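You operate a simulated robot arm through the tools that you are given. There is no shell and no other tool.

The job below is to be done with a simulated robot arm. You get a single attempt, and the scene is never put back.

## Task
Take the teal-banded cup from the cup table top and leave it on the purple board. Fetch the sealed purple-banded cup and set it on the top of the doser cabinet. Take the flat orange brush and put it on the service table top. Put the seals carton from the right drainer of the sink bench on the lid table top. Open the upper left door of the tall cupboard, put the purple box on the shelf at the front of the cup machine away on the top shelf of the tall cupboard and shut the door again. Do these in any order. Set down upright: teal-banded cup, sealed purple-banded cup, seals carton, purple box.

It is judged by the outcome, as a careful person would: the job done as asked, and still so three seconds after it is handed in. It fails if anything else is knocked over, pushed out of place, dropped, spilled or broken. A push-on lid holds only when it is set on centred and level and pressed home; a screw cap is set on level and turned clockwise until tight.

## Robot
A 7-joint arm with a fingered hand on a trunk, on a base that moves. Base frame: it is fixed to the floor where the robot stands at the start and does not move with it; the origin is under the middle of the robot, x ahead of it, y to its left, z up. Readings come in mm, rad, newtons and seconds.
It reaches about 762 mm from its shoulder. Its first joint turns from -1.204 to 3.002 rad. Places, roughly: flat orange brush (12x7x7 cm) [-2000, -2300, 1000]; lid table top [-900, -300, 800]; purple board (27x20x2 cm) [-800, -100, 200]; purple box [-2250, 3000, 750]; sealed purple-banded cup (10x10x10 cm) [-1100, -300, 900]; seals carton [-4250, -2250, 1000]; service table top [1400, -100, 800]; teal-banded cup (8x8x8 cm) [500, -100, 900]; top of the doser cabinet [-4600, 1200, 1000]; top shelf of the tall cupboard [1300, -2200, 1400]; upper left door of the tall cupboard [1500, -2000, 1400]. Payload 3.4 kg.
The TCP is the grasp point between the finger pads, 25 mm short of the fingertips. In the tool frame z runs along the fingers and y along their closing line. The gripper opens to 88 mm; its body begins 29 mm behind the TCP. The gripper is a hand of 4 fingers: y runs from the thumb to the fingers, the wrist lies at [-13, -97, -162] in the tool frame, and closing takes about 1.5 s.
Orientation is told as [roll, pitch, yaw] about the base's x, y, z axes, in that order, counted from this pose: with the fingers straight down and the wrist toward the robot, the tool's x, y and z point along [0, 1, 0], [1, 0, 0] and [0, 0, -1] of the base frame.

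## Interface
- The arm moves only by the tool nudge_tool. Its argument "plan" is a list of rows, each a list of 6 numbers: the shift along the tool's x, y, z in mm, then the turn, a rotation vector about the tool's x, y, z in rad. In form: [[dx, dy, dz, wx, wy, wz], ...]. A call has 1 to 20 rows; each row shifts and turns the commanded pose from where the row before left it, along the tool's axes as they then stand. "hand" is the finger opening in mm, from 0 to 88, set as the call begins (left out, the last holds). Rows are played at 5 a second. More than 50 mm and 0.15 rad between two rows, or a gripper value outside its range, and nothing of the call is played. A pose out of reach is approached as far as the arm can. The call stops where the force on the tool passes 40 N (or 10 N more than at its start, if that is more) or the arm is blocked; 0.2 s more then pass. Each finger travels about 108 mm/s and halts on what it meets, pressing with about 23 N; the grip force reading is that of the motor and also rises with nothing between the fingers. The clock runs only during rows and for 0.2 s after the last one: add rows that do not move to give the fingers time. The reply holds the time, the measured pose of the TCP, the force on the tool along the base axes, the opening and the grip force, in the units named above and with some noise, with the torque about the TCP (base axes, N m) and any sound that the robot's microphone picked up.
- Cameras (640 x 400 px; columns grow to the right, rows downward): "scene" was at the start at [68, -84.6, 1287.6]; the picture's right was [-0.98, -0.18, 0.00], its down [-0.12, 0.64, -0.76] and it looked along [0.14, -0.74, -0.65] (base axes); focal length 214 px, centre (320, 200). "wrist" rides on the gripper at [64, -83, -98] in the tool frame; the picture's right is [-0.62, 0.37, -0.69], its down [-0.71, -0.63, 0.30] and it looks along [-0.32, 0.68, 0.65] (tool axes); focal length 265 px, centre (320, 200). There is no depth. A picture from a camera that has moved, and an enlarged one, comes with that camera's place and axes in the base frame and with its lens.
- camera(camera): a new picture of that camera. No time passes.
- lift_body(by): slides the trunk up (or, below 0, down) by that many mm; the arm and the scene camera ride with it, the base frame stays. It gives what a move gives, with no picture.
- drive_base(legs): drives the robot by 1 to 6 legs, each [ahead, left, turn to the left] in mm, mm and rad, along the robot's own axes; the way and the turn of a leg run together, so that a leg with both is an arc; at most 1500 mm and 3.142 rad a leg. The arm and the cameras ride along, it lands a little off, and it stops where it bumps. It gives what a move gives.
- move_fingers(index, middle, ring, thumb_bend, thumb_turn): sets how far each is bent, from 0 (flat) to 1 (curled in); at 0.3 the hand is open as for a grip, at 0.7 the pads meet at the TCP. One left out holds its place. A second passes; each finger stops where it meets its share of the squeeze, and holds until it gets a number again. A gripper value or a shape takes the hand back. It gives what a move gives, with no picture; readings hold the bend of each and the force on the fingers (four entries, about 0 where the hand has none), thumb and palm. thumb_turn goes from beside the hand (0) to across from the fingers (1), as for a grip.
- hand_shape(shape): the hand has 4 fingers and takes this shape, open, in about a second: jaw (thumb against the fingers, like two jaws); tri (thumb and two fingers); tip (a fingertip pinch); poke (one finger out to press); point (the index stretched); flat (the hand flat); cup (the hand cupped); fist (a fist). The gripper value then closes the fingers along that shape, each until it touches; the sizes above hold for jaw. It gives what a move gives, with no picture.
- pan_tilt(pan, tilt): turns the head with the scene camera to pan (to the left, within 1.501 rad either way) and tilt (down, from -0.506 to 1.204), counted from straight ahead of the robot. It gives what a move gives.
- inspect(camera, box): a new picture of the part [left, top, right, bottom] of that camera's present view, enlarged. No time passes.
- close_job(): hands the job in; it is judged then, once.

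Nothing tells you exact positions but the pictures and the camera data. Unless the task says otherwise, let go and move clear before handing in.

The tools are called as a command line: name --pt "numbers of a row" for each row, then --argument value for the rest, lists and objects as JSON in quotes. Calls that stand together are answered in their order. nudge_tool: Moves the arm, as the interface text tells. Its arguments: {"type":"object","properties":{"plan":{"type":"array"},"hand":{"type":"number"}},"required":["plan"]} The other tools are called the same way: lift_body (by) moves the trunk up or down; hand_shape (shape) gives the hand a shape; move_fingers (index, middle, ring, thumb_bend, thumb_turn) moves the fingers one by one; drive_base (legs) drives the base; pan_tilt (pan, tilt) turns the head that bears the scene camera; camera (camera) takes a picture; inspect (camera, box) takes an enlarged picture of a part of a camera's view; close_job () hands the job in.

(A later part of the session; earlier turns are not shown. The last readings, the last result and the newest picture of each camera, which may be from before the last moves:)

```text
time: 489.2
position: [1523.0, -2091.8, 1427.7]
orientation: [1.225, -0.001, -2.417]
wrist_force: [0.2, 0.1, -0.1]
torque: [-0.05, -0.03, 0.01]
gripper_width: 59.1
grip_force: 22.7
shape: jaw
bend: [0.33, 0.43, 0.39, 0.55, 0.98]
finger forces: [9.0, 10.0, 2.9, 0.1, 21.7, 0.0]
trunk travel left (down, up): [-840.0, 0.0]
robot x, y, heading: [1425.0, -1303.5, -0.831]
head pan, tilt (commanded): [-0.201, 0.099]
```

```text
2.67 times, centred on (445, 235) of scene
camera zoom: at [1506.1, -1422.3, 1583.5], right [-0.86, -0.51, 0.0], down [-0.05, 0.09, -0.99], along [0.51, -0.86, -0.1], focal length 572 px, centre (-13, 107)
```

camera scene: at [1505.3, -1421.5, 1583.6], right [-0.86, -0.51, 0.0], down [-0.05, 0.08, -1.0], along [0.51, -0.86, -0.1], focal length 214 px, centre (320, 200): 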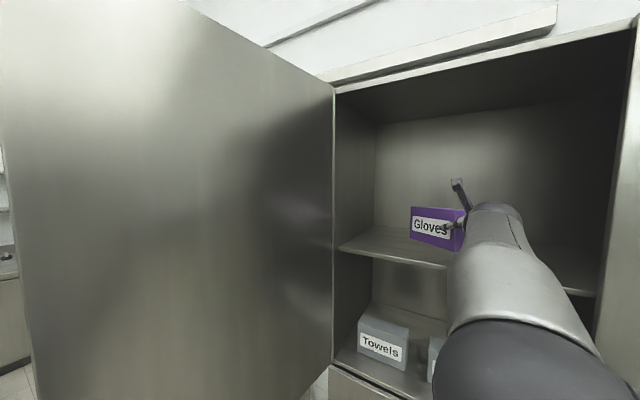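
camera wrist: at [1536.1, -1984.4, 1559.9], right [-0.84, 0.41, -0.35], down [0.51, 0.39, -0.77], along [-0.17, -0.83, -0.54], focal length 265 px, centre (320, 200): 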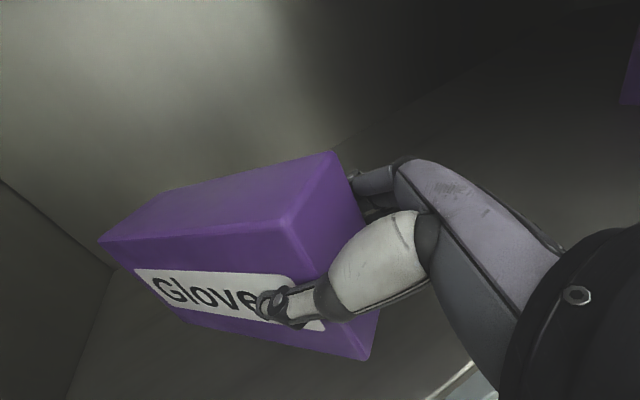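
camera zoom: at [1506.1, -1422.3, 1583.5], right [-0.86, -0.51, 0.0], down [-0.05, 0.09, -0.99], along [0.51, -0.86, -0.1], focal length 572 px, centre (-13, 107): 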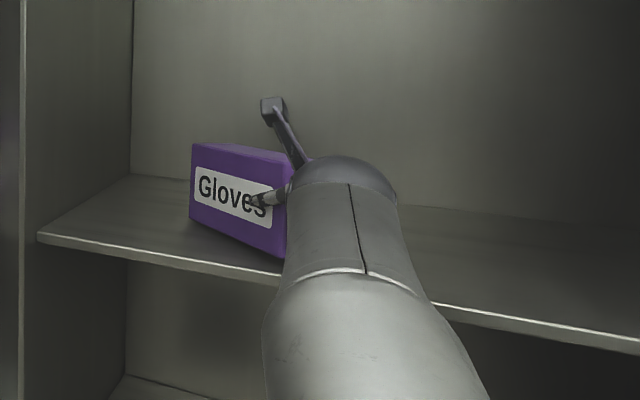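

Contact is just beginning (force near zero). I'll lower a couple of millimetres more.

nudge_tool --pt "-1.9 0 0.7 0 0 0" --pt "0 0 0 0 0 0"

nudge_tool --pt "-1.9 0 0.7 0 0 0" --pt "0 0 0 0 0 0"

inspect --camera "scene" --box '[380, 180, 480, 260]'

```text
time: 489.9
position: [1521.2, -2091.4, 1425.3]
orientation: [1.222, 0.0, -2.418]
wrist_force: [-0.4, 0.5, 0.4]
torque: [-0.11, -0.1, 0.06]
gripper_width: 59.0
grip_force: 22.8
shape: jaw
bend: [0.33, 0.43, 0.39, 0.55, 0.98]
finger forces: [9.2, 9.9, 2.9, 0.0, 21.8, 0.0]
trunk travel left (down, up): [-840.0, 0.0]
robot x, y, heading: [1424.2, -1305.3, -0.834]
head pan, tilt (commanded): [-0.201, 0.099]
```

```text
time: 490.4
position: [1521.9, -2091.9, 1422.6]
orientation: [1.223, -0.003, -2.418]
wrist_force: [-1.2, 0.6, 0.9]
torque: [-0.14, -0.07, 0.05]
gripper_width: 58.7
grip_force: 22.9
shape: jaw
bend: [0.33, 0.43, 0.39, 0.55, 0.98]
finger forces: [9.4, 9.9, 2.9, 0.1, 21.8, 0.1]
trunk travel left (down, up): [-840.0, 0.0]
robot x, y, heading: [1423.8, -1304.8, -0.829]
head pan, tilt (commanded): [-0.201, 0.099]
```

```text
5.00 times, centred on (430, 220) of scene
camera zoom: at [1506.0, -1421.8, 1583.5], right [-0.86, -0.51, 0.0], down [-0.05, 0.09, -1.0], along [0.51, -0.86, -0.1], focal length 1072 px, centre (-230, 100)
```

zoom: 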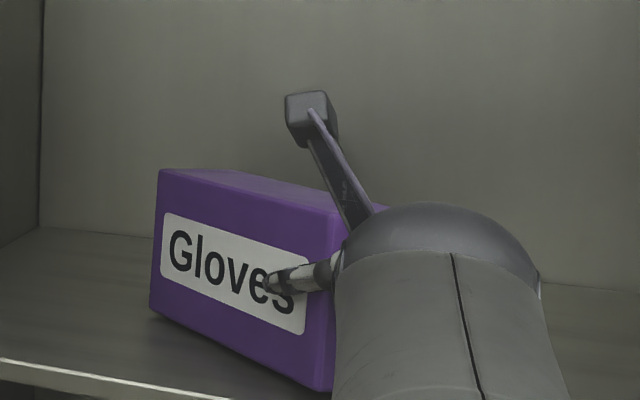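

The far end touches first; I'll keep lowering gently until the box is flat.

nudge_tool --pt "-1.9 0 0.7 0 0 0" --pt "0 0 0 0 0 0"

nudge_tool --pt "-1.9 0 0.7 0 0 0" --pt "0 0 0 0 0 0"

nudge_tool --pt "-1.9 0 0.7 0 0 0" --pt "0 0 0 0 0 0"

inspect --camera "scene" --box '[380, 180, 480, 260]'

```text
time: 491.1
position: [1520.4, -2091.3, 1420.6]
orientation: [1.225, -0.003, -2.417]
wrist_force: [0.0, 1.2, 0.4]
torque: [-0.23, -0.11, 0.02]
gripper_width: 58.9
grip_force: 23.3
shape: jaw
bend: [0.33, 0.43, 0.39, 0.55, 0.98]
finger forces: [9.9, 9.7, 2.9, 0.0, 22.1, 0.0]
trunk travel left (down, up): [-840.0, 0.0]
robot x, y, heading: [1423.9, -1306.3, -0.833]
head pan, tilt (commanded): [-0.201, 0.099]
```

```text
time: 491.6
position: [1520.9, -2090.5, 1419.6]
orientation: [1.224, -0.003, -2.417]
wrist_force: [-0.2, -0.1, 4.4]
torque: [-0.29, -0.04, -0.01]
gripper_width: 58.7
grip_force: 23.4
shape: jaw
bend: [0.33, 0.43, 0.39, 0.55, 0.98]
finger forces: [9.5, 10.2, 3.2, 0.1, 22.1, 0.0]
trunk travel left (down, up): [-840.0, 0.0]
robot x, y, heading: [1422.9, -1304.0, -0.836]
head pan, tilt (commanded): [-0.201, 0.099]
```

```text
time: 492.2
position: [1521.1, -2090.2, 1418.1]
orientation: [1.226, -0.004, -2.416]
wrist_force: [0.8, -2.3, 9.1]
torque: [-0.42, 0.08, -0.03]
gripper_width: 58.9
grip_force: 23.6
shape: jaw
bend: [0.33, 0.43, 0.39, 0.55, 0.98]
finger forces: [9.1, 10.8, 3.3, 0.1, 22.0, 0.0]
trunk travel left (down, up): [-840.0, 0.0]
robot x, y, heading: [1424.1, -1306.3, -0.832]
head pan, tilt (commanded): [-0.201, 0.099]
```

```text
5.00 times, centred on (430, 220) of scene
camera zoom: at [1506.0, -1420.4, 1583.7], right [-0.86, -0.51, 0.0], down [-0.05, 0.08, -1.0], along [0.51, -0.86, -0.1], focal length 1072 px, centre (-230, 100)
```

zoom: 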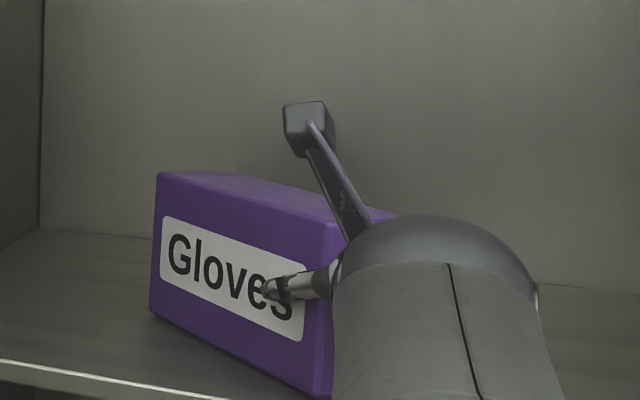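

Now it presses flat (9 N) on the shelf. I'll ease up slightly and open the hand.

nudge_tool --pt "1.2 0 -0.4 0 0 0" --pt "0 0 0 0 0 0"

nudge_tool --pt "0 0 0 0 0 0" --pt "0 0 0 0 0 0" --pt "0 0 0 0 0 0" --pt "0 0 0 0 0 0" --pt "0 0 0 0 0 0" --hand 88

camera --camera "wrist"

inspect --camera "scene" --box '[380, 180, 480, 260]'

```text
time: 492.9
position: [1523.1, -2090.9, 1418.8]
orientation: [1.226, -0.002, -2.417]
wrist_force: [0.3, -1.3, 8.4]
torque: [-0.4, 0.04, -0.05]
gripper_width: 58.8
grip_force: 22.9
shape: jaw
bend: [0.33, 0.43, 0.39, 0.55, 0.98]
finger forces: [9.2, 10.7, 3.3, 0.0, 22.1, 0.1]
trunk travel left (down, up): [-840.0, 0.0]
robot x, y, heading: [1423.4, -1303.0, -0.834]
head pan, tilt (commanded): [-0.201, 0.099]
```

```text
time: 494.1
position: [1521.0, -2093.6, 1418.1]
orientation: [1.223, -0.003, -2.418]
wrist_force: [0.4, 0.0, -1.1]
torque: [-0.01, -0.03, 0.02]
gripper_width: 87.7
grip_force: 0.2
shape: jaw
bend: [0.3, 0.3, 0.3, 0.3, 0.98]
finger forces: [0.4, 0.0, 0.0, 0.0, 0.1, 0.0]
trunk travel left (down, up): [-840.0, 0.0]
robot x, y, heading: [1422.0, -1302.9, -0.829]
head pan, tilt (commanded): [-0.201, 0.099]
```

```text
taken
camera wrist: at [1536.9, -1983.9, 1511.0], right [-0.85, 0.4, -0.35], down [0.5, 0.38, -0.78], along [-0.18, -0.83, -0.53], focal length 265 px, centre (320, 200)
```

wrist: 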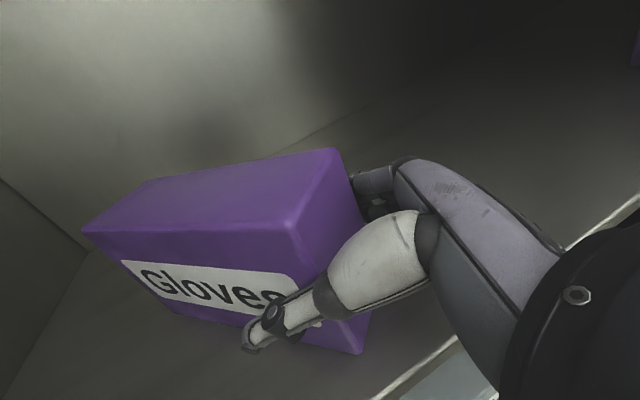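

```text
5.00 times, centred on (430, 220) of scene
camera zoom: at [1506.0, -1422.3, 1583.5], right [-0.86, -0.51, 0.0], down [-0.05, 0.09, -1.0], along [0.51, -0.86, -0.1], focal length 1072 px, centre (-230, 100)
```

zoom: 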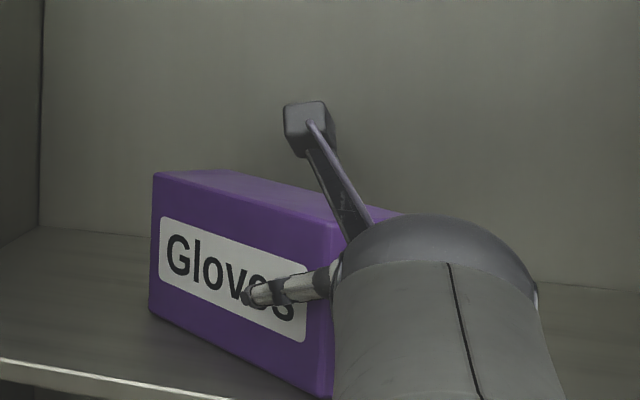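

Released and upright. I'll ease 3 mm to the right to free the fingers and withdraw straight back.

nudge_tool --pt "0 3 0 0 0 0" --pt "-3.4 0 -9.4 0 0 0" --pt "-3.4 0 -9.4 0 0 0" --pt "-6.8 0 -18.8 0 0 0" --pt "-10.2 0 -28.2 0 0 0" --pt "-13 0 -35 0 0 0" --pt "-13 0 -35 0 0 0" --pt "-13 0 -35 0 0 0" --pt "0 0 0 0 0 0"

camera --camera "wrist"

camera --camera "scene"

```text
time: 496.1
position: [1399.7, -1963.3, 1414.7]
orientation: [1.224, -0.001, -2.416]
wrist_force: [0.9, -0.5, -0.1]
torque: [-0.05, 0.02, -0.02]
gripper_width: 87.9
grip_force: 0.2
shape: jaw
bend: [0.3, 0.3, 0.3, 0.3, 0.98]
finger forces: [0.1, 0.1, 0.0, 0.0, 0.0, 0.0]
out of reach, approached as far as the arm can: row 7
trunk travel left (down, up): [-840.0, 0.0]
robot x, y, heading: [1426.4, -1307.3, -0.83]
head pan, tilt (commanded): [-0.201, 0.099]
```

```text
taken
camera wrist: at [1415.5, -1855.0, 1509.1], right [-0.85, 0.4, -0.35], down [0.5, 0.38, -0.78], along [-0.18, -0.83, -0.53], focal length 265 px, centre (320, 200)
```

wrist: 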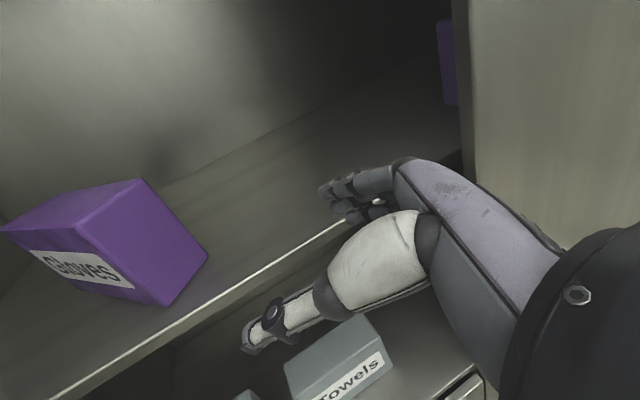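

```text
taken
camera scene: at [1505.3, -1423.2, 1583.5], right [-0.86, -0.51, 0.0], down [-0.05, 0.09, -0.99], along [0.51, -0.85, -0.1], focal length 214 px, centre (320, 200)
```

scene: 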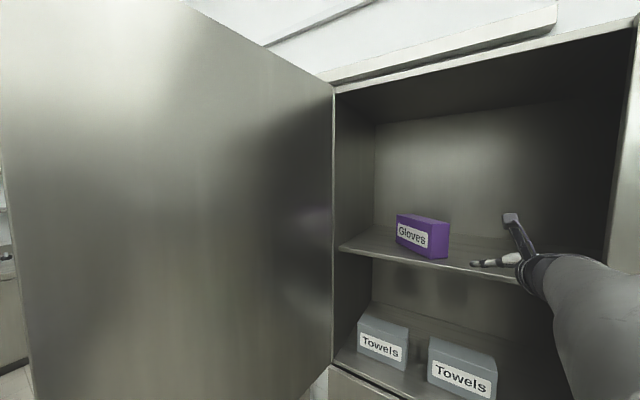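

The purple box stands upright on the top shelf. To shut the door I'll go back around to its outer side and lead it closed by the handle. First I'll back off and fold the arm to its compact pose.

drive_base --legs '[[-130, 0, 0]]'

lift_body --by -240

nudge_tool --pt "0 0 0 0 -0.122 0" --pt "0 0 0 0 -0.122 0" --pt "0 0 0 0 -0.122 0" --pt "0 0 0 0 -0.122 0" --pt "0 0 0 0 -0.122 0" --pt "0 0 0 0 -0.122 0" --pt "0 0 0 0 -0.122 0" --pt "0 0 0 0 -0.122 0" --pt "0 0 0 0 -0.122 0" --pt "0 0 0 0 -0.122 0" --pt "0 0 0 0 0 0"

nudge_tool --pt "0 0 0 0 0 -0.131" --pt "0 0 0 0 0 -0.131" --pt "0 0 0 0 0 -0.131" --pt "0 0 0 0 0 -0.131" --pt "0 0 0 0 0 -0.131" --pt "0 0 0 0 0 -0.131" --pt "0 0 0 0 0 -0.131" --pt "0 0 0 0 0 -0.131" --pt "0 0 0 0 0 -0.131" --pt "0 0 0 0 0 -0.131" --pt "0 0 0 0 0 -0.131" --pt "0 0 0 0 0 -0.13" --pt "0 -40 0 0 0 0" --pt "0 -40 0 0 0 0" --pt "0 -40 0 0 0 0" --pt "0 0 0 0 0 0"

camera --camera "scene"

```text
time: 497.3
position: [1312.8, -1864.8, 1415.4]
orientation: [1.223, -0.003, -2.417]
wrist_force: [0.2, -0.2, 0.1]
torque: [0.03, -0.01, 0.0]
gripper_width: 87.9
grip_force: 0.1
shape: jaw
bend: [0.3, 0.3, 0.3, 0.3, 0.98]
finger forces: [0.1, 0.1, 0.1, 0.1, 0.1, 0.0]
trunk travel left (down, up): [-840.0, 0.0]
robot x, y, heading: [1331.5, -1205.9, -0.831]
head pan, tilt (commanded): [-0.201, 0.099]
```

```text
time: 499.8
position: [1313.5, -1865.0, 1175.2]
orientation: [1.221, -0.002, -2.415]
wrist_force: [0.2, 0.4, 0.3]
torque: [-0.01, 0.02, 0.04]
gripper_width: 87.9
grip_force: 0.1
shape: jaw
bend: [0.3, 0.3, 0.3, 0.3, 0.98]
finger forces: [0.0, 0.0, 0.0, 0.1, 0.0, 0.1]
trunk travel left (down, up): [-600.0, 240.0]
robot x, y, heading: [1329.9, -1205.0, -0.831]
head pan, tilt (commanded): [-0.201, 0.099]
```

```text
time: 502.2
position: [1313.9, -1864.3, 1175.5]
orientation: [0.001, -0.001, -2.418]
wrist_force: [-0.1, -0.7, 0.5]
torque: [-0.01, -0.01, -0.04]
gripper_width: 87.9
grip_force: 0.0
shape: jaw
bend: [0.3, 0.3, 0.3, 0.3, 0.98]
finger forces: [0.0, 0.1, 0.1, 0.1, 0.0, 0.0]
trunk travel left (down, up): [-600.0, 240.0]
robot x, y, heading: [1334.2, -1208.0, -0.833]
head pan, tilt (commanded): [-0.201, 0.099]
```

```text
time: 505.6
position: [1233.4, -1777.5, 1175.0]
orientation: [-0.001, -0.002, -0.843]
wrist_force: [0.4, -0.1, 0.1]
torque: [0.0, 0.0, 0.04]
gripper_width: 88.0
grip_force: 0.1
shape: jaw
bend: [0.3, 0.3, 0.3, 0.3, 0.98]
finger forces: [0.1, 0.1, 0.1, 0.0, 0.0, 0.1]
trunk travel left (down, up): [-600.0, 240.0]
robot x, y, heading: [1333.7, -1209.6, -0.832]
head pan, tilt (commanded): [-0.201, 0.099]
```

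```text
taken
camera scene: at [1417.5, -1325.2, 1343.4], right [-0.86, -0.51, 0.0], down [-0.05, 0.09, -0.99], along [0.51, -0.85, -0.1], focal length 214 px, centre (320, 200)
```

scene: 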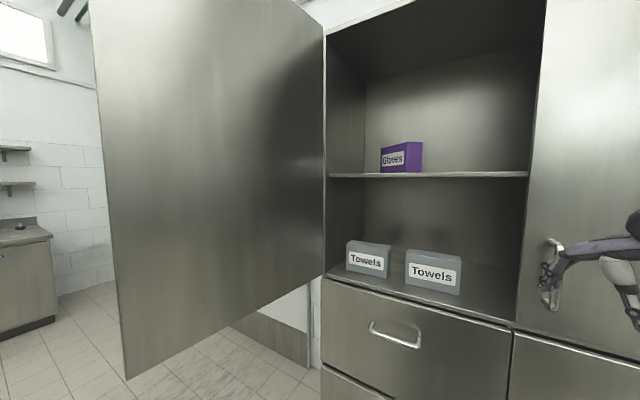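

The box is on the top shelf, upright. I'll shift slightly away from the door and turn to face +y, then go around the door's free edge.

drive_base --legs '[[-92, -57, 0], [0, 0, 2.4]]'

drive_base --legs '[[80, -700, 0], [0, -750, 0]]'

pan_tilt --pan 1.3 --tilt 0.2

camera --camera "scene"

```text
time: 512.6
position: [1671.2, -802.6, 1175.9]
orientation: [-0.001, -0.003, 1.606]
wrist_force: [-0.4, -0.1, 0.4]
torque: [0.05, -0.02, -0.01]
gripper_width: 87.8
grip_force: 0.0
shape: jaw
bend: [0.3, 0.3, 0.3, 0.3, 0.98]
finger forces: [0.0, 0.0, 0.0, 0.0, 0.0, 0.0]
trunk travel left (down, up): [-600.0, 240.0]
robot x, y, heading: [1230.6, -1178.7, 1.62]
head pan, tilt (commanded): [-0.201, 0.099]
```

```text
time: 520.2
position: [3124.7, -658.1, 1176.5]
orientation: [0.0, -0.002, 1.598]
wrist_force: [0.7, -0.1, 0.0]
torque: [0.0, -0.03, 0.03]
gripper_width: 88.1
grip_force: 0.0
shape: jaw
bend: [0.3, 0.3, 0.3, 0.3, 0.98]
finger forces: [0.1, 0.1, 0.0, 0.1, 0.0, 0.0]
trunk travel left (down, up): [-600.0, 240.0]
robot x, y, heading: [2680.3, -1028.2, 1.605]
head pan, tilt (commanded): [-0.201, 0.099]
```

```text
time: 521.8
position: [3123.0, -657.6, 1175.1]
orientation: [-0.002, -0.003, 1.598]
wrist_force: [-0.2, 0.3, 0.2]
torque: [-0.03, -0.01, 0.03]
gripper_width: 88.0
grip_force: 0.1
shape: jaw
bend: [0.3, 0.3, 0.3, 0.3, 0.98]
finger forces: [0.0, 0.0, 0.0, 0.0, 0.1, 0.0]
trunk travel left (down, up): [-600.0, 240.0]
robot x, y, heading: [2677.9, -1030.8, 1.608]
head pan, tilt (commanded): [1.3, 0.201]
```

```text
taken
camera scene: at [2589.9, -959.4, 1334.1], right [0.23, 0.97, 0.0], down [0.19, -0.05, -0.98], along [-0.95, 0.23, -0.2], focal length 214 px, centre (320, 200)
```

scene: 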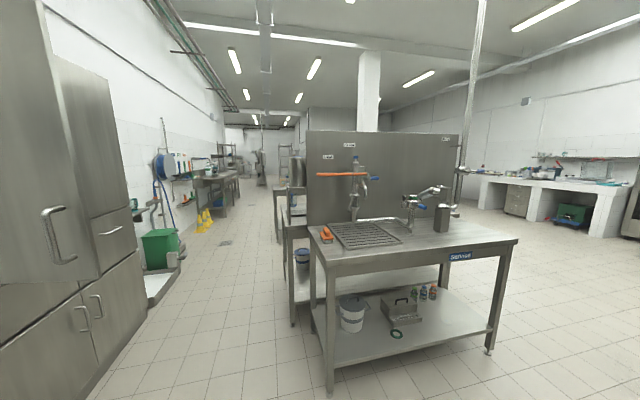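

The way is clear. I'll turn to face the open door from its outer side and move to the approach spot, then set the hand horizontal again.

drive_base --legs '[[0, 0, 1.865], [42, 640, 0]]'

nudge_tool --pt "0 40 0 0 0 0.131" --pt "0 40 0 0 0 0.131" --pt "0 30 0 0 0 0.131" --pt "0 0 0 0 0 0.131" --pt "0 0 0 0 0 0.131" --pt "0 0 0 0 0 0.131" --pt "0 0 0 0 0 0.131" --pt "0 0 0 0 0 0.131" --pt "0 0 0 0 0 0.131" --pt "0 0 0 0 0 0.131" --pt "0 0 0 0 0 0.131" --pt "0 0 0 0 0 0.13" --pt "0 0 0 0 0 0"

nudge_tool --pt "0 0 0 0 0.131 0" --pt "0 0 0 0 0.131 0" --pt "0 0 0 0 0.131 0" --pt "0 0 0 0 0.131 0" --pt "0 0 0 0 0.131 0" --pt "0 0 0 0 0.131 0" --pt "0 0 0 0 0.131 0" --pt "0 0 0 0 0.131 0" --pt "0 0 0 0 0.131 0" --pt "0 0 0 0 0.131 0" --pt "0 0 0 0 0.131 0" --pt "0 0 0 0 0.13 0" --pt "-15 0 0 0 0 0" --pt "-15 0 0 0 0 0" --pt "0 0 0 0 0 0"

camera --camera "wrist"

pan_tilt --pan -0.4 --tilt 0.2

camera --camera "scene"

```text
time: 529.9
position: [2372.4, -1347.0, 1175.6]
orientation: [-0.003, -0.001, -2.796]
wrist_force: [0.1, 0.0, 0.7]
torque: [-0.01, 0.02, 0.02]
gripper_width: 88.0
grip_force: 0.0
shape: jaw
bend: [0.3, 0.3, 0.3, 0.3, 0.98]
finger forces: [0.0, 0.1, 0.0, 0.0, 0.0, 0.1]
trunk travel left (down, up): [-600.0, 240.0]
robot x, y, heading: [2863.7, -1647.8, -2.787]
head pan, tilt (commanded): [1.3, 0.201]
```

```text
time: 532.7
position: [2266.6, -1370.8, 1177.0]
orientation: [0.002, -0.003, 1.913]
wrist_force: [-0.3, 0.3, 0.3]
torque: [0.03, 0.04, 0.02]
gripper_width: 88.0
grip_force: 0.2
shape: jaw
bend: [0.3, 0.3, 0.3, 0.3, 0.98]
finger forces: [0.0, 0.0, 0.1, 0.1, 0.1, 0.0]
trunk travel left (down, up): [-600.0, 240.0]
robot x, y, heading: [2866.4, -1653.0, -2.786]
head pan, tilt (commanded): [1.3, 0.201]
```

```text
time: 535.9
position: [2267.1, -1372.9, 1145.9]
orientation: [1.574, -0.004, 1.913]
wrist_force: [0.0, -0.5, 0.3]
torque: [-0.01, -0.01, -0.01]
gripper_width: 88.1
grip_force: 0.0
shape: jaw
bend: [0.3, 0.3, 0.3, 0.3, 0.98]
finger forces: [0.1, 0.1, 0.1, 0.0, 0.0, 0.1]
trunk travel left (down, up): [-600.0, 240.0]
robot x, y, heading: [2862.0, -1651.8, -2.787]
head pan, tilt (commanded): [1.3, 0.201]
```

```text
taken
camera wrist: at [2388.0, -1416.2, 1209.5], right [0.53, 0.58, -0.62], down [-0.08, -0.69, -0.71], along [-0.85, 0.42, -0.32], focal length 265 px, centre (320, 200)
```

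wrist: 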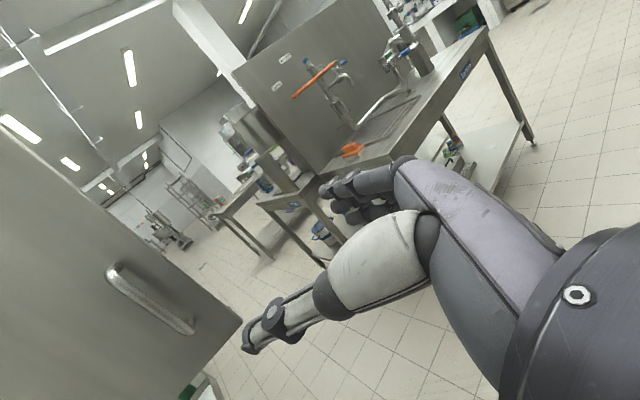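

```text
time: 537.6
position: [2268.4, -1371.0, 1146.6]
orientation: [1.574, -0.001, 1.916]
wrist_force: [-0.2, -0.9, -0.3]
torque: [0.01, 0.02, -0.03]
gripper_width: 87.9
grip_force: 0.0
shape: jaw
bend: [0.3, 0.3, 0.3, 0.3, 0.98]
finger forces: [0.1, 0.0, 0.0, 0.0, 0.1, 0.1]
trunk travel left (down, up): [-600.0, 240.0]
robot x, y, heading: [2866.3, -1651.3, -2.787]
head pan, tilt (commanded): [-0.4, 0.201]
```

```text
taken
camera scene: at [2728.0, -1667.2, 1334.1], right [0.04, 1.0, 0.0], down [0.2, -0.01, -0.98], along [-0.98, 0.04, -0.2], focal length 214 px, centre (320, 200)
```

scene: 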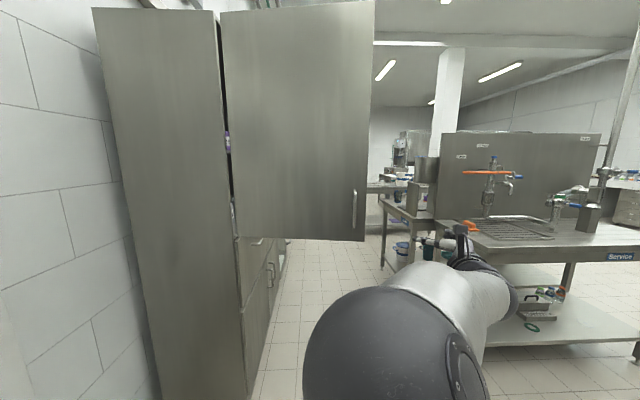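

The handle should be near [1942, -1509]. I'll drive 200 mm closer and check the hand's alignment with the wrist camera.

drive_base --legs '[[200, 0, 0]]'

camera --camera "wrist"

inspect --camera "scene" --box '[300, 160, 520, 300]'

```text
time: 539.2
position: [2079.6, -1439.6, 1145.4]
orientation: [1.575, -0.001, 1.913]
wrist_force: [0.3, 0.3, 0.2]
torque: [0.01, 0.04, -0.03]
gripper_width: 87.8
grip_force: 0.1
shape: jaw
bend: [0.3, 0.3, 0.3, 0.3, 0.98]
finger forces: [0.0, 0.1, 0.0, 0.1, 0.1, 0.0]
trunk travel left (down, up): [-600.0, 240.0]
robot x, y, heading: [2680.6, -1722.2, -2.784]
head pan, tilt (commanded): [-0.4, 0.201]
```

```text
taken
camera wrist: at [2200.6, -1485.5, 1209.3], right [0.53, 0.58, -0.62], down [-0.08, -0.69, -0.71], along [-0.85, 0.42, -0.32], focal length 265 px, centre (320, 200)
```

wrist: 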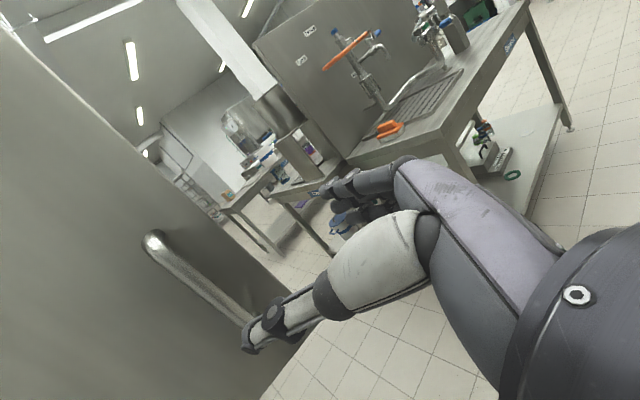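

```text
2.86 times, centred on (410, 230) of scene
camera zoom: at [2540.4, -1736.8, 1334.0], right [0.04, 1.0, 0.0], down [0.2, -0.01, -0.98], along [-0.98, 0.04, -0.2], focal length 613 px, centre (63, 114)
```

zoom: 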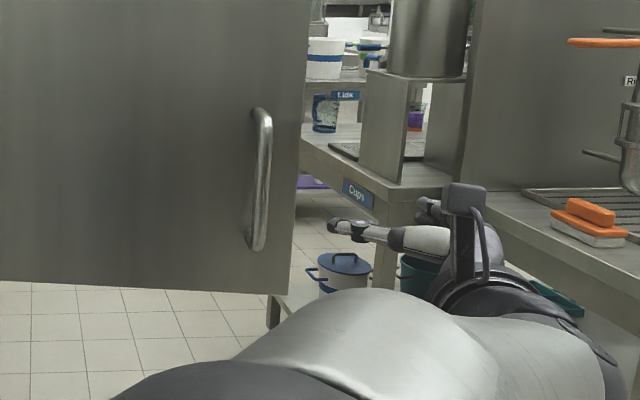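

The handle is at about [1916, -1500], straight ahead of the hand by ~174 mm. I'll advance the base 75 mm and the arm 60 mm, then check.

drive_base --legs '[[75, 0, 0]]'

nudge_tool --pt "0 0 30 0 0 0" --pt "0 0 30 0 0 0" --pt "0 0 0 0 0 0"

camera --camera "wrist"

inspect --camera "scene" --box '[300, 140, 520, 280]'

```text
time: 540.3
position: [2010.0, -1466.0, 1145.6]
orientation: [1.572, -0.002, 1.915]
wrist_force: [0.1, -0.2, -0.7]
torque: [0.0, 0.01, 0.01]
gripper_width: 87.9
grip_force: 0.1
shape: jaw
bend: [0.3, 0.3, 0.3, 0.3, 0.98]
finger forces: [0.0, 0.0, 0.1, 0.0, 0.1, 0.0]
trunk travel left (down, up): [-600.0, 240.0]
robot x, y, heading: [2609.3, -1748.8, -2.785]
head pan, tilt (commanded): [-0.4, 0.201]
```

```text
time: 541.1
position: [1954.5, -1485.2, 1146.5]
orientation: [1.575, -0.003, 1.912]
wrist_force: [0.6, 0.0, 0.2]
torque: [0.01, 0.02, -0.02]
gripper_width: 87.8
grip_force: 0.0
shape: jaw
bend: [0.3, 0.3, 0.3, 0.3, 0.98]
finger forces: [0.0, 0.1, 0.0, 0.0, 0.1, 0.0]
trunk travel left (down, up): [-600.0, 240.0]
robot x, y, heading: [2605.8, -1746.0, -2.787]
head pan, tilt (commanded): [-0.4, 0.201]
```

```text
taken
camera wrist: at [2075.5, -1530.2, 1210.2], right [0.53, 0.58, -0.62], down [-0.08, -0.7, -0.71], along [-0.85, 0.42, -0.32], focal length 265 px, centre (320, 200)
```

wrist: 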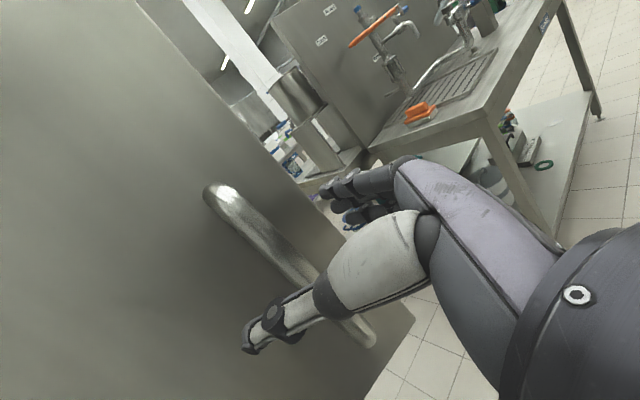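

```text
2.86 times, centred on (410, 210) of scene
camera zoom: at [2471.4, -1762.6, 1334.2], right [0.04, 1.0, 0.0], down [0.2, -0.01, -0.98], along [-0.98, 0.04, -0.2], focal length 613 px, centre (63, 171)
```

zoom: 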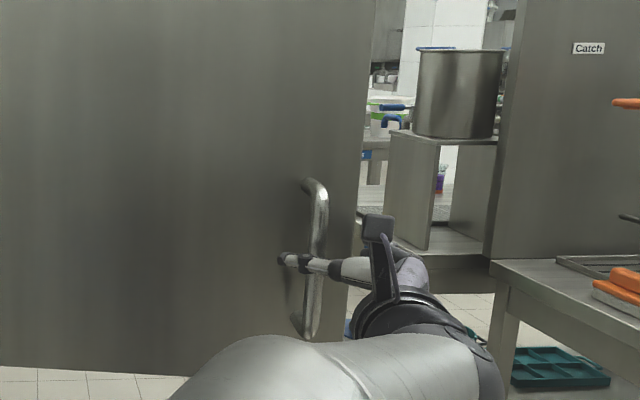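

The bar is about 30–40 mm further ahead. I'll advance 32 mm and check again.

nudge_tool --pt "0 0 16 0 0 0" --pt "0 -2 16 0 0 0" --pt "0 0 0 0 0 0"

camera --camera "wrist"

inspect --camera "scene" --box '[300, 140, 520, 280]'

```text
time: 541.9
position: [1925.6, -1497.5, 1145.5]
orientation: [1.573, -0.001, 1.913]
wrist_force: [-0.1, 0.3, 0.0]
torque: [0.01, -0.02, -0.01]
gripper_width: 88.0
grip_force: 0.0
shape: jaw
bend: [0.3, 0.3, 0.3, 0.3, 0.98]
finger forces: [0.0, 0.0, 0.0, 0.0, 0.0, 0.0]
trunk travel left (down, up): [-600.0, 240.0]
robot x, y, heading: [2608.7, -1747.2, -2.784]
head pan, tilt (commanded): [-0.4, 0.201]
```

```text
taken
camera wrist: at [2046.3, -1543.3, 1210.2], right [0.53, 0.58, -0.62], down [-0.08, -0.7, -0.71], along [-0.85, 0.42, -0.32], focal length 265 px, centre (320, 200)
```

wrist: 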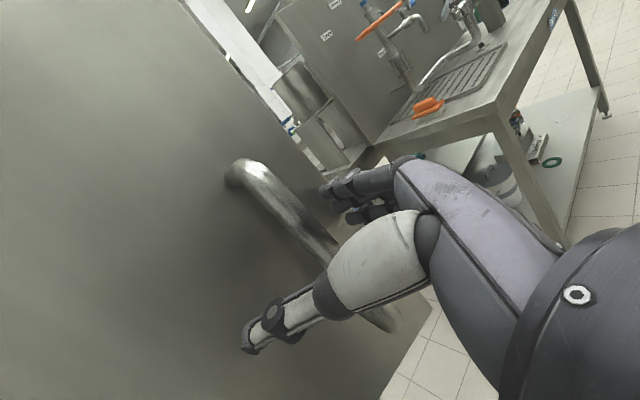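

```text
2.86 times, centred on (410, 210) of scene
camera zoom: at [2471.3, -1762.5, 1334.1], right [0.04, 1.0, 0.0], down [0.2, -0.01, -0.98], along [-0.98, 0.04, -0.2], focal length 613 px, centre (63, 171)
```

zoom: 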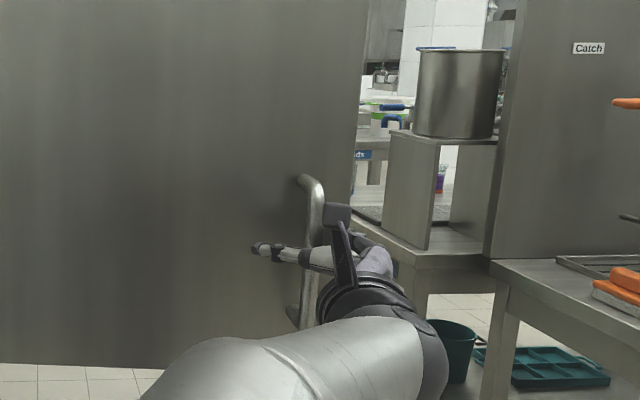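

Nearly there; I'll advance 9 mm more and close the hand on the bar.

nudge_tool --pt "0 0 9 0 0 0" --pt "0 0 0 0 0 0"

nudge_tool --pt "0 0 0 0 0 0" --pt "0 0 0 0 0 0" --pt "0 0 0 0 0 0" --pt "0 0 0 0 0 0" --pt "0 0 0 0 0 0" --pt "0 0 0 0 0 0" --pt "0 0 0 0 0 0" --pt "0 0 0 0 0 0" --hand 0

camera --camera "wrist"

```text
time: 542.5
position: [1917.3, -1501.0, 1145.4]
orientation: [1.574, -0.003, 1.913]
wrist_force: [0.9, -0.5, 1.0]
torque: [-0.01, 0.01, -0.01]
gripper_width: 88.0
grip_force: 0.0
shape: jaw
bend: [0.3, 0.3, 0.3, 0.3, 0.98]
finger forces: [0.0, 0.0, 0.0, 0.0, 0.0, 0.0]
trunk travel left (down, up): [-600.0, 240.0]
robot x, y, heading: [2605.7, -1749.8, -2.784]
head pan, tilt (commanded): [-0.4, 0.201]
```

```text
time: 544.3
position: [1916.4, -1503.1, 1147.0]
orientation: [1.575, -0.003, 1.914]
wrist_force: [-0.7, -3.5, -0.9]
torque: [0.07, 0.01, -0.02]
gripper_width: 0.1
grip_force: 23.1
shape: jaw
bend: [0.73, 0.7, 0.71, 0.67, 1.0]
finger forces: [4.0, 2.6, 2.0, 0.0, 7.3, 0.0]
trunk travel left (down, up): [-600.0, 240.0]
robot x, y, heading: [2609.1, -1750.1, -2.787]
head pan, tilt (commanded): [-0.4, 0.201]
```

```text
taken
camera wrist: at [2037.0, -1547.7, 1209.7], right [0.53, 0.58, -0.62], down [-0.08, -0.69, -0.72], along [-0.85, 0.42, -0.32], focal length 265 px, centre (320, 200)
```

wrist: 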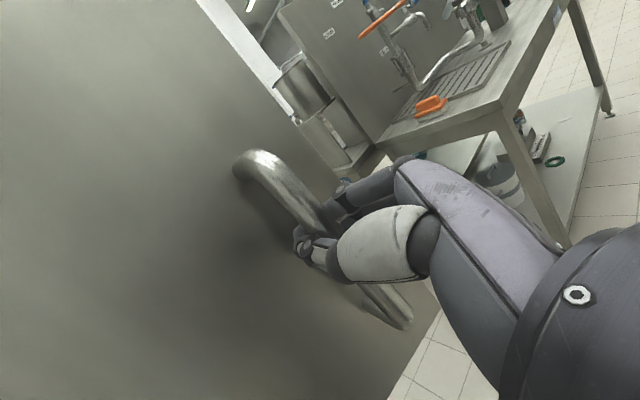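

The handle is held. I'll orbit the base back around the hinge to swing the door shut, two 10° steps first.

drive_base --legs '[[-9, -145, 0.1745], [-9, -145, 0.1745]]'

camera --camera "wrist"

```text
time: 546.6
position: [1743.9, -1495.2, 1146.2]
orientation: [1.571, -0.003, 2.262]
wrist_force: [1.1, -10.8, -0.1]
torque: [0.02, 0.07, 0.02]
gripper_width: 0.0
grip_force: 22.9
shape: jaw
bend: [0.73, 0.7, 0.7, 0.71, 1.0]
finger forces: [2.1, 2.6, 2.7, 0.0, 9.8, 0.0]
trunk travel left (down, up): [-600.0, 240.0]
robot x, y, heading: [2477.7, -1491.0, -2.438]
head pan, tilt (commanded): [-0.4, 0.201]
```

```text
taken
camera wrist: at [1873.1, -1497.1, 1209.9], right [0.3, 0.73, -0.62], down [0.16, -0.68, -0.72], along [-0.94, 0.11, -0.32], focal length 265 px, centre (320, 200)
```

wrist: 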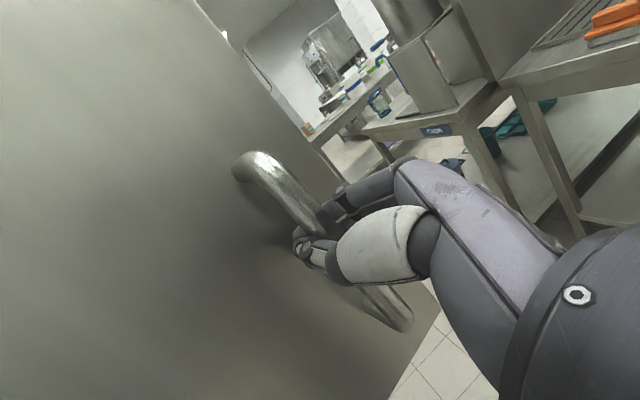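

The door follows (about 78°). I'll continue 50° more in 10° steps.

drive_base --legs '[[-9, -145, 0.1745], [-9, -145, 0.1745], [-9, -145, 0.1745], [-9, -145, 0.1745]]'

camera --camera "scene"

camera --camera "wrist"

```text
time: 550.8
position: [1441.2, -1653.7, 1145.6]
orientation: [1.573, -0.007, 2.962]
wrist_force: [12.5, -11.9, -0.3]
torque: [-0.04, 0.1, 0.04]
gripper_width: 0.0
grip_force: 23.1
shape: jaw
bend: [0.73, 0.7, 0.7, 0.72, 1.0]
finger forces: [1.1, 2.7, 3.0, 0.0, 13.8, 0.1]
trunk travel left (down, up): [-600.0, 240.0]
robot x, y, heading: [2000.6, -1174.7, -1.735]
head pan, tilt (commanded): [-0.4, 0.201]
```

```text
taken
camera scene: at [1945.1, -1308.8, 1333.9], right [-0.84, 0.54, 0.0], down [0.1, 0.17, -0.98], along [-0.53, -0.83, -0.2], focal length 214 px, centre (320, 200)
```

scene: 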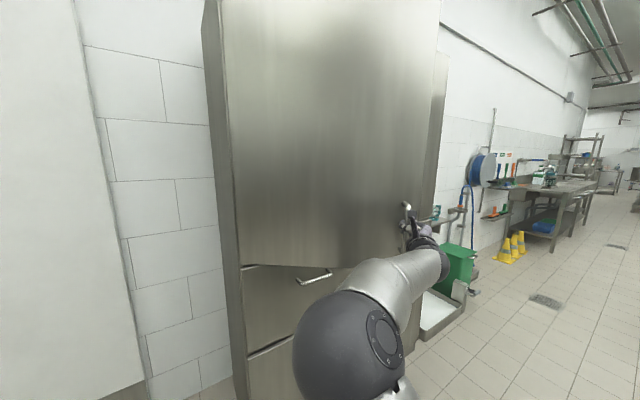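

```text
taken
camera wrist: at [1540.6, -1571.8, 1210.1], right [-0.24, 0.75, -0.62], down [0.56, -0.41, -0.72], along [-0.79, -0.52, -0.32], focal length 265 px, centre (320, 200)
```

wrist: 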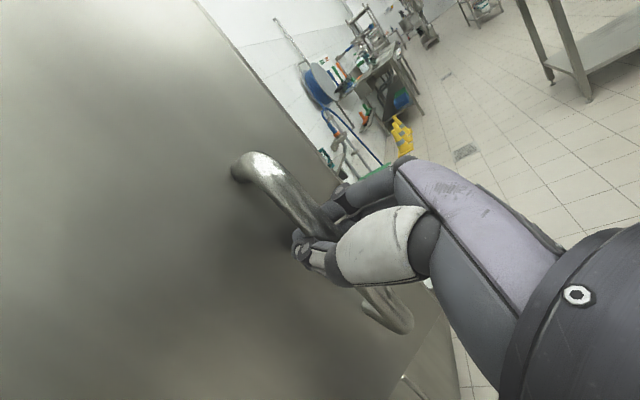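

The door is at about 38°. I'll continue orbiting 30° more.

drive_base --legs '[[-9, -145, 0.1745], [-9, -145, 0.1745], [-9, -145, 0.1745]]'

camera --camera "scene"

camera --camera "wrist"

```text
time: 554.0
position: [1325.3, -1882.3, 1147.0]
orientation: [1.576, -0.002, -2.794]
wrist_force: [-1.0, -0.4, 3.3]
torque: [-0.02, 0.15, -0.01]
gripper_width: 0.1
grip_force: 23.5
shape: jaw
bend: [0.73, 0.7, 0.7, 0.71, 1.0]
finger forces: [2.5, 3.2, 3.0, 0.1, 7.5, 0.1]
trunk travel left (down, up): [-600.0, 240.0]
robot x, y, heading: [1567.3, -1191.1, -1.205]
head pan, tilt (commanded): [-0.4, 0.201]
```

```text
taken
camera scene: at [1585.6, -1331.3, 1334.1], right [-1.0, 0.04, 0.0], down [0.01, 0.2, -0.98], along [-0.04, -0.98, -0.2], focal length 214 px, centre (320, 200)
```

scene: 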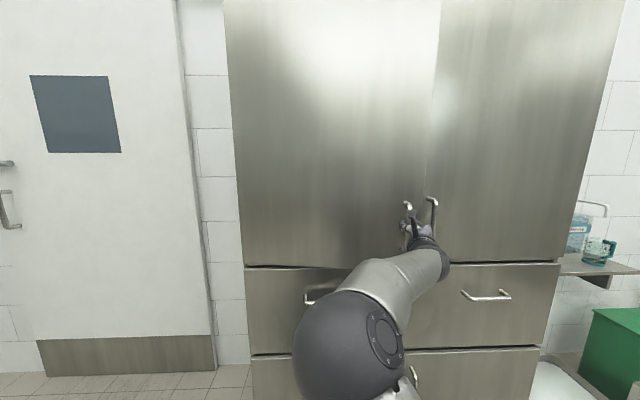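

```text
taken
camera wrist: at [1369.7, -1760.6, 1210.0], right [-0.58, 0.52, -0.62], down [0.7, -0.07, -0.71], along [-0.42, -0.85, -0.32], focal length 265 px, centre (320, 200)
```

wrist: 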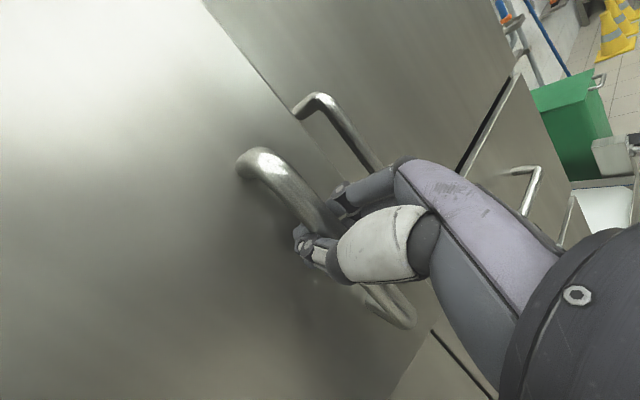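

The door is at about 8°. I'll do one more partial orbit, then press it home gently with the arm.

drive_base --legs '[[-6, -96, 0.115]]'

camera --camera "wrist"

camera --camera "scene"

```text
time: 555.2
position: [1316.5, -1940.7, 1146.4]
orientation: [1.576, -0.002, -2.677]
wrist_force: [0.1, -1.2, 3.4]
torque: [-0.06, 0.11, 0.04]
gripper_width: 0.0
grip_force: 23.3
shape: jaw
bend: [0.73, 0.7, 0.7, 0.71, 1.0]
finger forces: [2.5, 3.0, 2.8, 0.1, 6.9, 0.0]
trunk travel left (down, up): [-600.0, 240.0]
robot x, y, heading: [1483.8, -1221.7, -1.098]
head pan, tilt (commanded): [-0.4, 0.201]
```

```text
taken
camera wrist: at [1346.7, -1814.1, 1210.0], right [-0.64, 0.45, -0.62], down [0.7, 0.01, -0.71], along [-0.32, -0.89, -0.32], focal length 265 px, centre (320, 200)
```

wrist: 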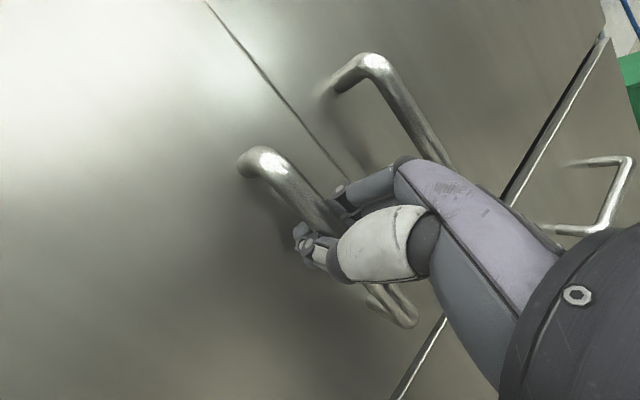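

```text
taken
camera scene: at [1511.2, -1363.2, 1334.1], right [-1.0, -0.08, 0.0], down [-0.02, 0.2, -0.98], along [0.08, -0.98, -0.2], focal length 214 px, centre (320, 200)
```

scene: 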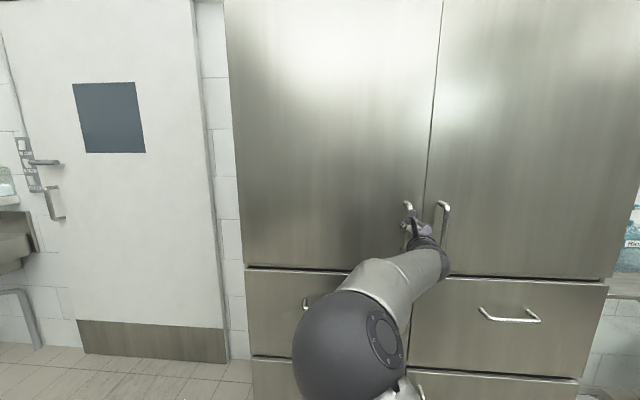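

About 12 mm from closed. I'll press it shut with the arm in small steps.

nudge_tool --pt "0 2.4 3.3 0 0 0" --pt "0 2.4 3.3 0 0 0" --pt "0 2.4 3.3 0 0 0" --pt "0 0 0 0 0 0"

nudge_tool --pt "0 1.5 2 0 0 0" --pt "0 1.5 2 0 0 0" --pt "0 0 0 0 0 0"

inspect --camera "scene" --box '[360, 0, 500, 120]'

camera --camera "wrist"

```text
time: 556.2
position: [1314.7, -1951.3, 1146.7]
orientation: [1.575, -0.002, -2.676]
wrist_force: [3.3, 1.9, -0.3]
torque: [-0.06, 0.07, 0.04]
gripper_width: 0.0
grip_force: 23.4
shape: jaw
bend: [0.73, 0.7, 0.71, 0.71, 1.0]
finger forces: [1.6, 1.9, 2.1, 0.0, 8.4, 0.1]
trunk travel left (down, up): [-600.0, 240.0]
robot x, y, heading: [1477.7, -1222.2, -1.089]
head pan, tilt (commanded): [-0.4, 0.201]
```

```text
time: 557.0
position: [1316.2, -1956.3, 1147.7]
orientation: [1.575, -0.005, -2.676]
wrist_force: [5.9, 3.5, 0.7]
torque: [-0.02, 0.02, 0.0]
gripper_width: 0.1
grip_force: 22.9
shape: jaw
bend: [0.73, 0.7, 0.7, 0.71, 1.0]
finger forces: [0.0, 0.0, 1.5, 0.0, 7.0, 0.0]
trunk travel left (down, up): [-600.0, 240.0]
robot x, y, heading: [1480.8, -1222.0, -1.096]
head pan, tilt (commanded): [-0.4, 0.201]
```

```text
3.33 times, centred on (430, 60) of scene
camera zoom: at [1513.1, -1361.8, 1334.2], right [-1.0, -0.08, 0.0], down [-0.02, 0.2, -0.98], along [0.08, -0.98, -0.2], focal length 715 px, centre (-47, 667)
```

zoom: 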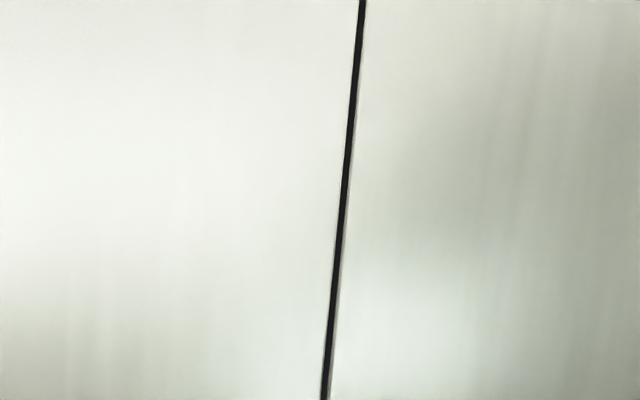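

```text
taken
camera wrist: at [1346.1, -1829.4, 1211.3], right [-0.64, 0.45, -0.62], down [0.7, 0.01, -0.72], along [-0.32, -0.89, -0.32], focal length 265 px, centre (320, 200)
```

wrist: 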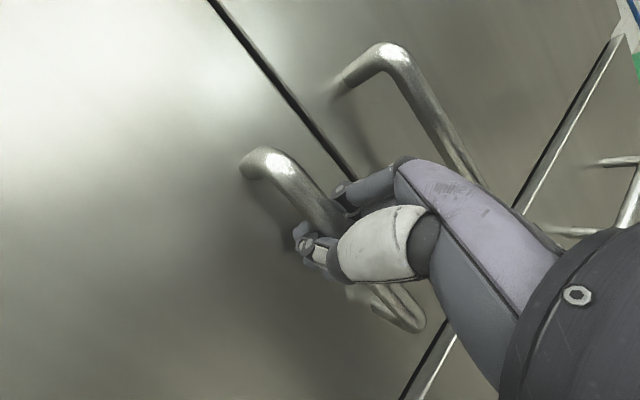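

The seam looks flush. One more small push to confirm it is fully shut.

nudge_tool --pt "0 1.3 2.7 0 0 0" --pt "0 1.3 2.7 0 0 0" --pt "0 0 0 0 0 0"

camera --camera "scene"

```text
time: 557.8
position: [1316.3, -1959.9, 1148.6]
orientation: [1.577, -0.005, -2.674]
wrist_force: [6.3, 5.6, 0.5]
torque: [-0.01, 0.01, -0.07]
gripper_width: 0.0
grip_force: 22.9
shape: jaw
bend: [0.73, 0.7, 0.7, 0.71, 1.0]
finger forces: [0.1, 0.0, 0.0, 0.1, 6.2, 0.1]
trunk travel left (down, up): [-600.0, 240.0]
robot x, y, heading: [1480.7, -1220.8, -1.096]
head pan, tilt (commanded): [-0.4, 0.201]
```

```text
taken
camera scene: at [1513.3, -1361.6, 1334.2], right [-1.0, -0.08, 0.0], down [-0.02, 0.2, -0.98], along [0.08, -0.98, -0.2], focal length 214 px, centre (320, 200)
```

scene: 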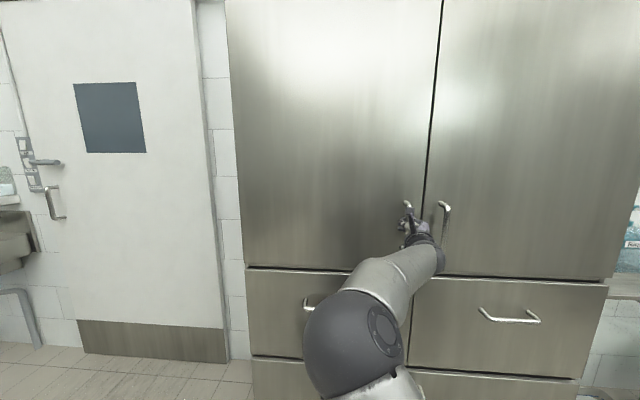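

The doors are aligned and shut. I'll open the hand and withdraw carefully so that the door isn't pulled.

nudge_tool --pt "0 0 0 0 0 0" --pt "0 0 0 0 0 0" --pt "0 0 0 0 0 0" --pt "0 0 0 0 0 0" --pt "0 0 0 0 0 0" --hand 88

camera --camera "wrist"

```text
time: 559.0
position: [1314.5, -1952.2, 1154.7]
orientation: [1.584, -0.009, -2.678]
wrist_force: [6.2, 38.0, -2.7]
torque: [0.27, -0.08, -0.8]
gripper_width: 81.4
grip_force: 0.0
shape: jaw
bend: [0.41, 0.36, 0.34, 0.3, 0.98]
finger forces: [19.9, 8.5, 9.7, 0.0, 0.0, 0.1]
trunk travel left (down, up): [-600.0, 240.0]
robot x, y, heading: [1479.9, -1223.9, -1.096]
head pan, tilt (commanded): [-0.4, 0.201]
```

```text
taken
camera wrist: at [1345.2, -1825.1, 1216.9], right [-0.64, 0.45, -0.63], down [0.7, 0.0, -0.72], along [-0.32, -0.9, -0.31], focal length 265 px, centre (320, 200)
```

wrist: 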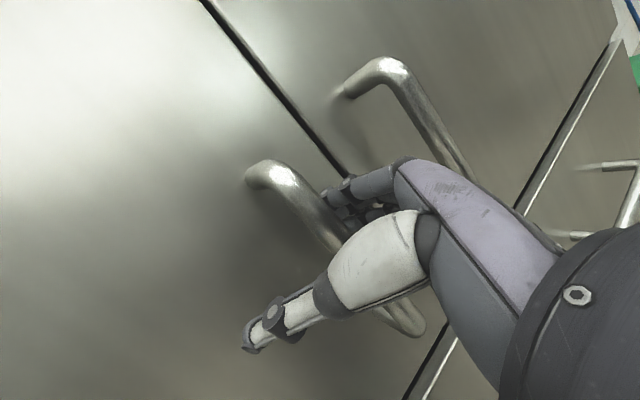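

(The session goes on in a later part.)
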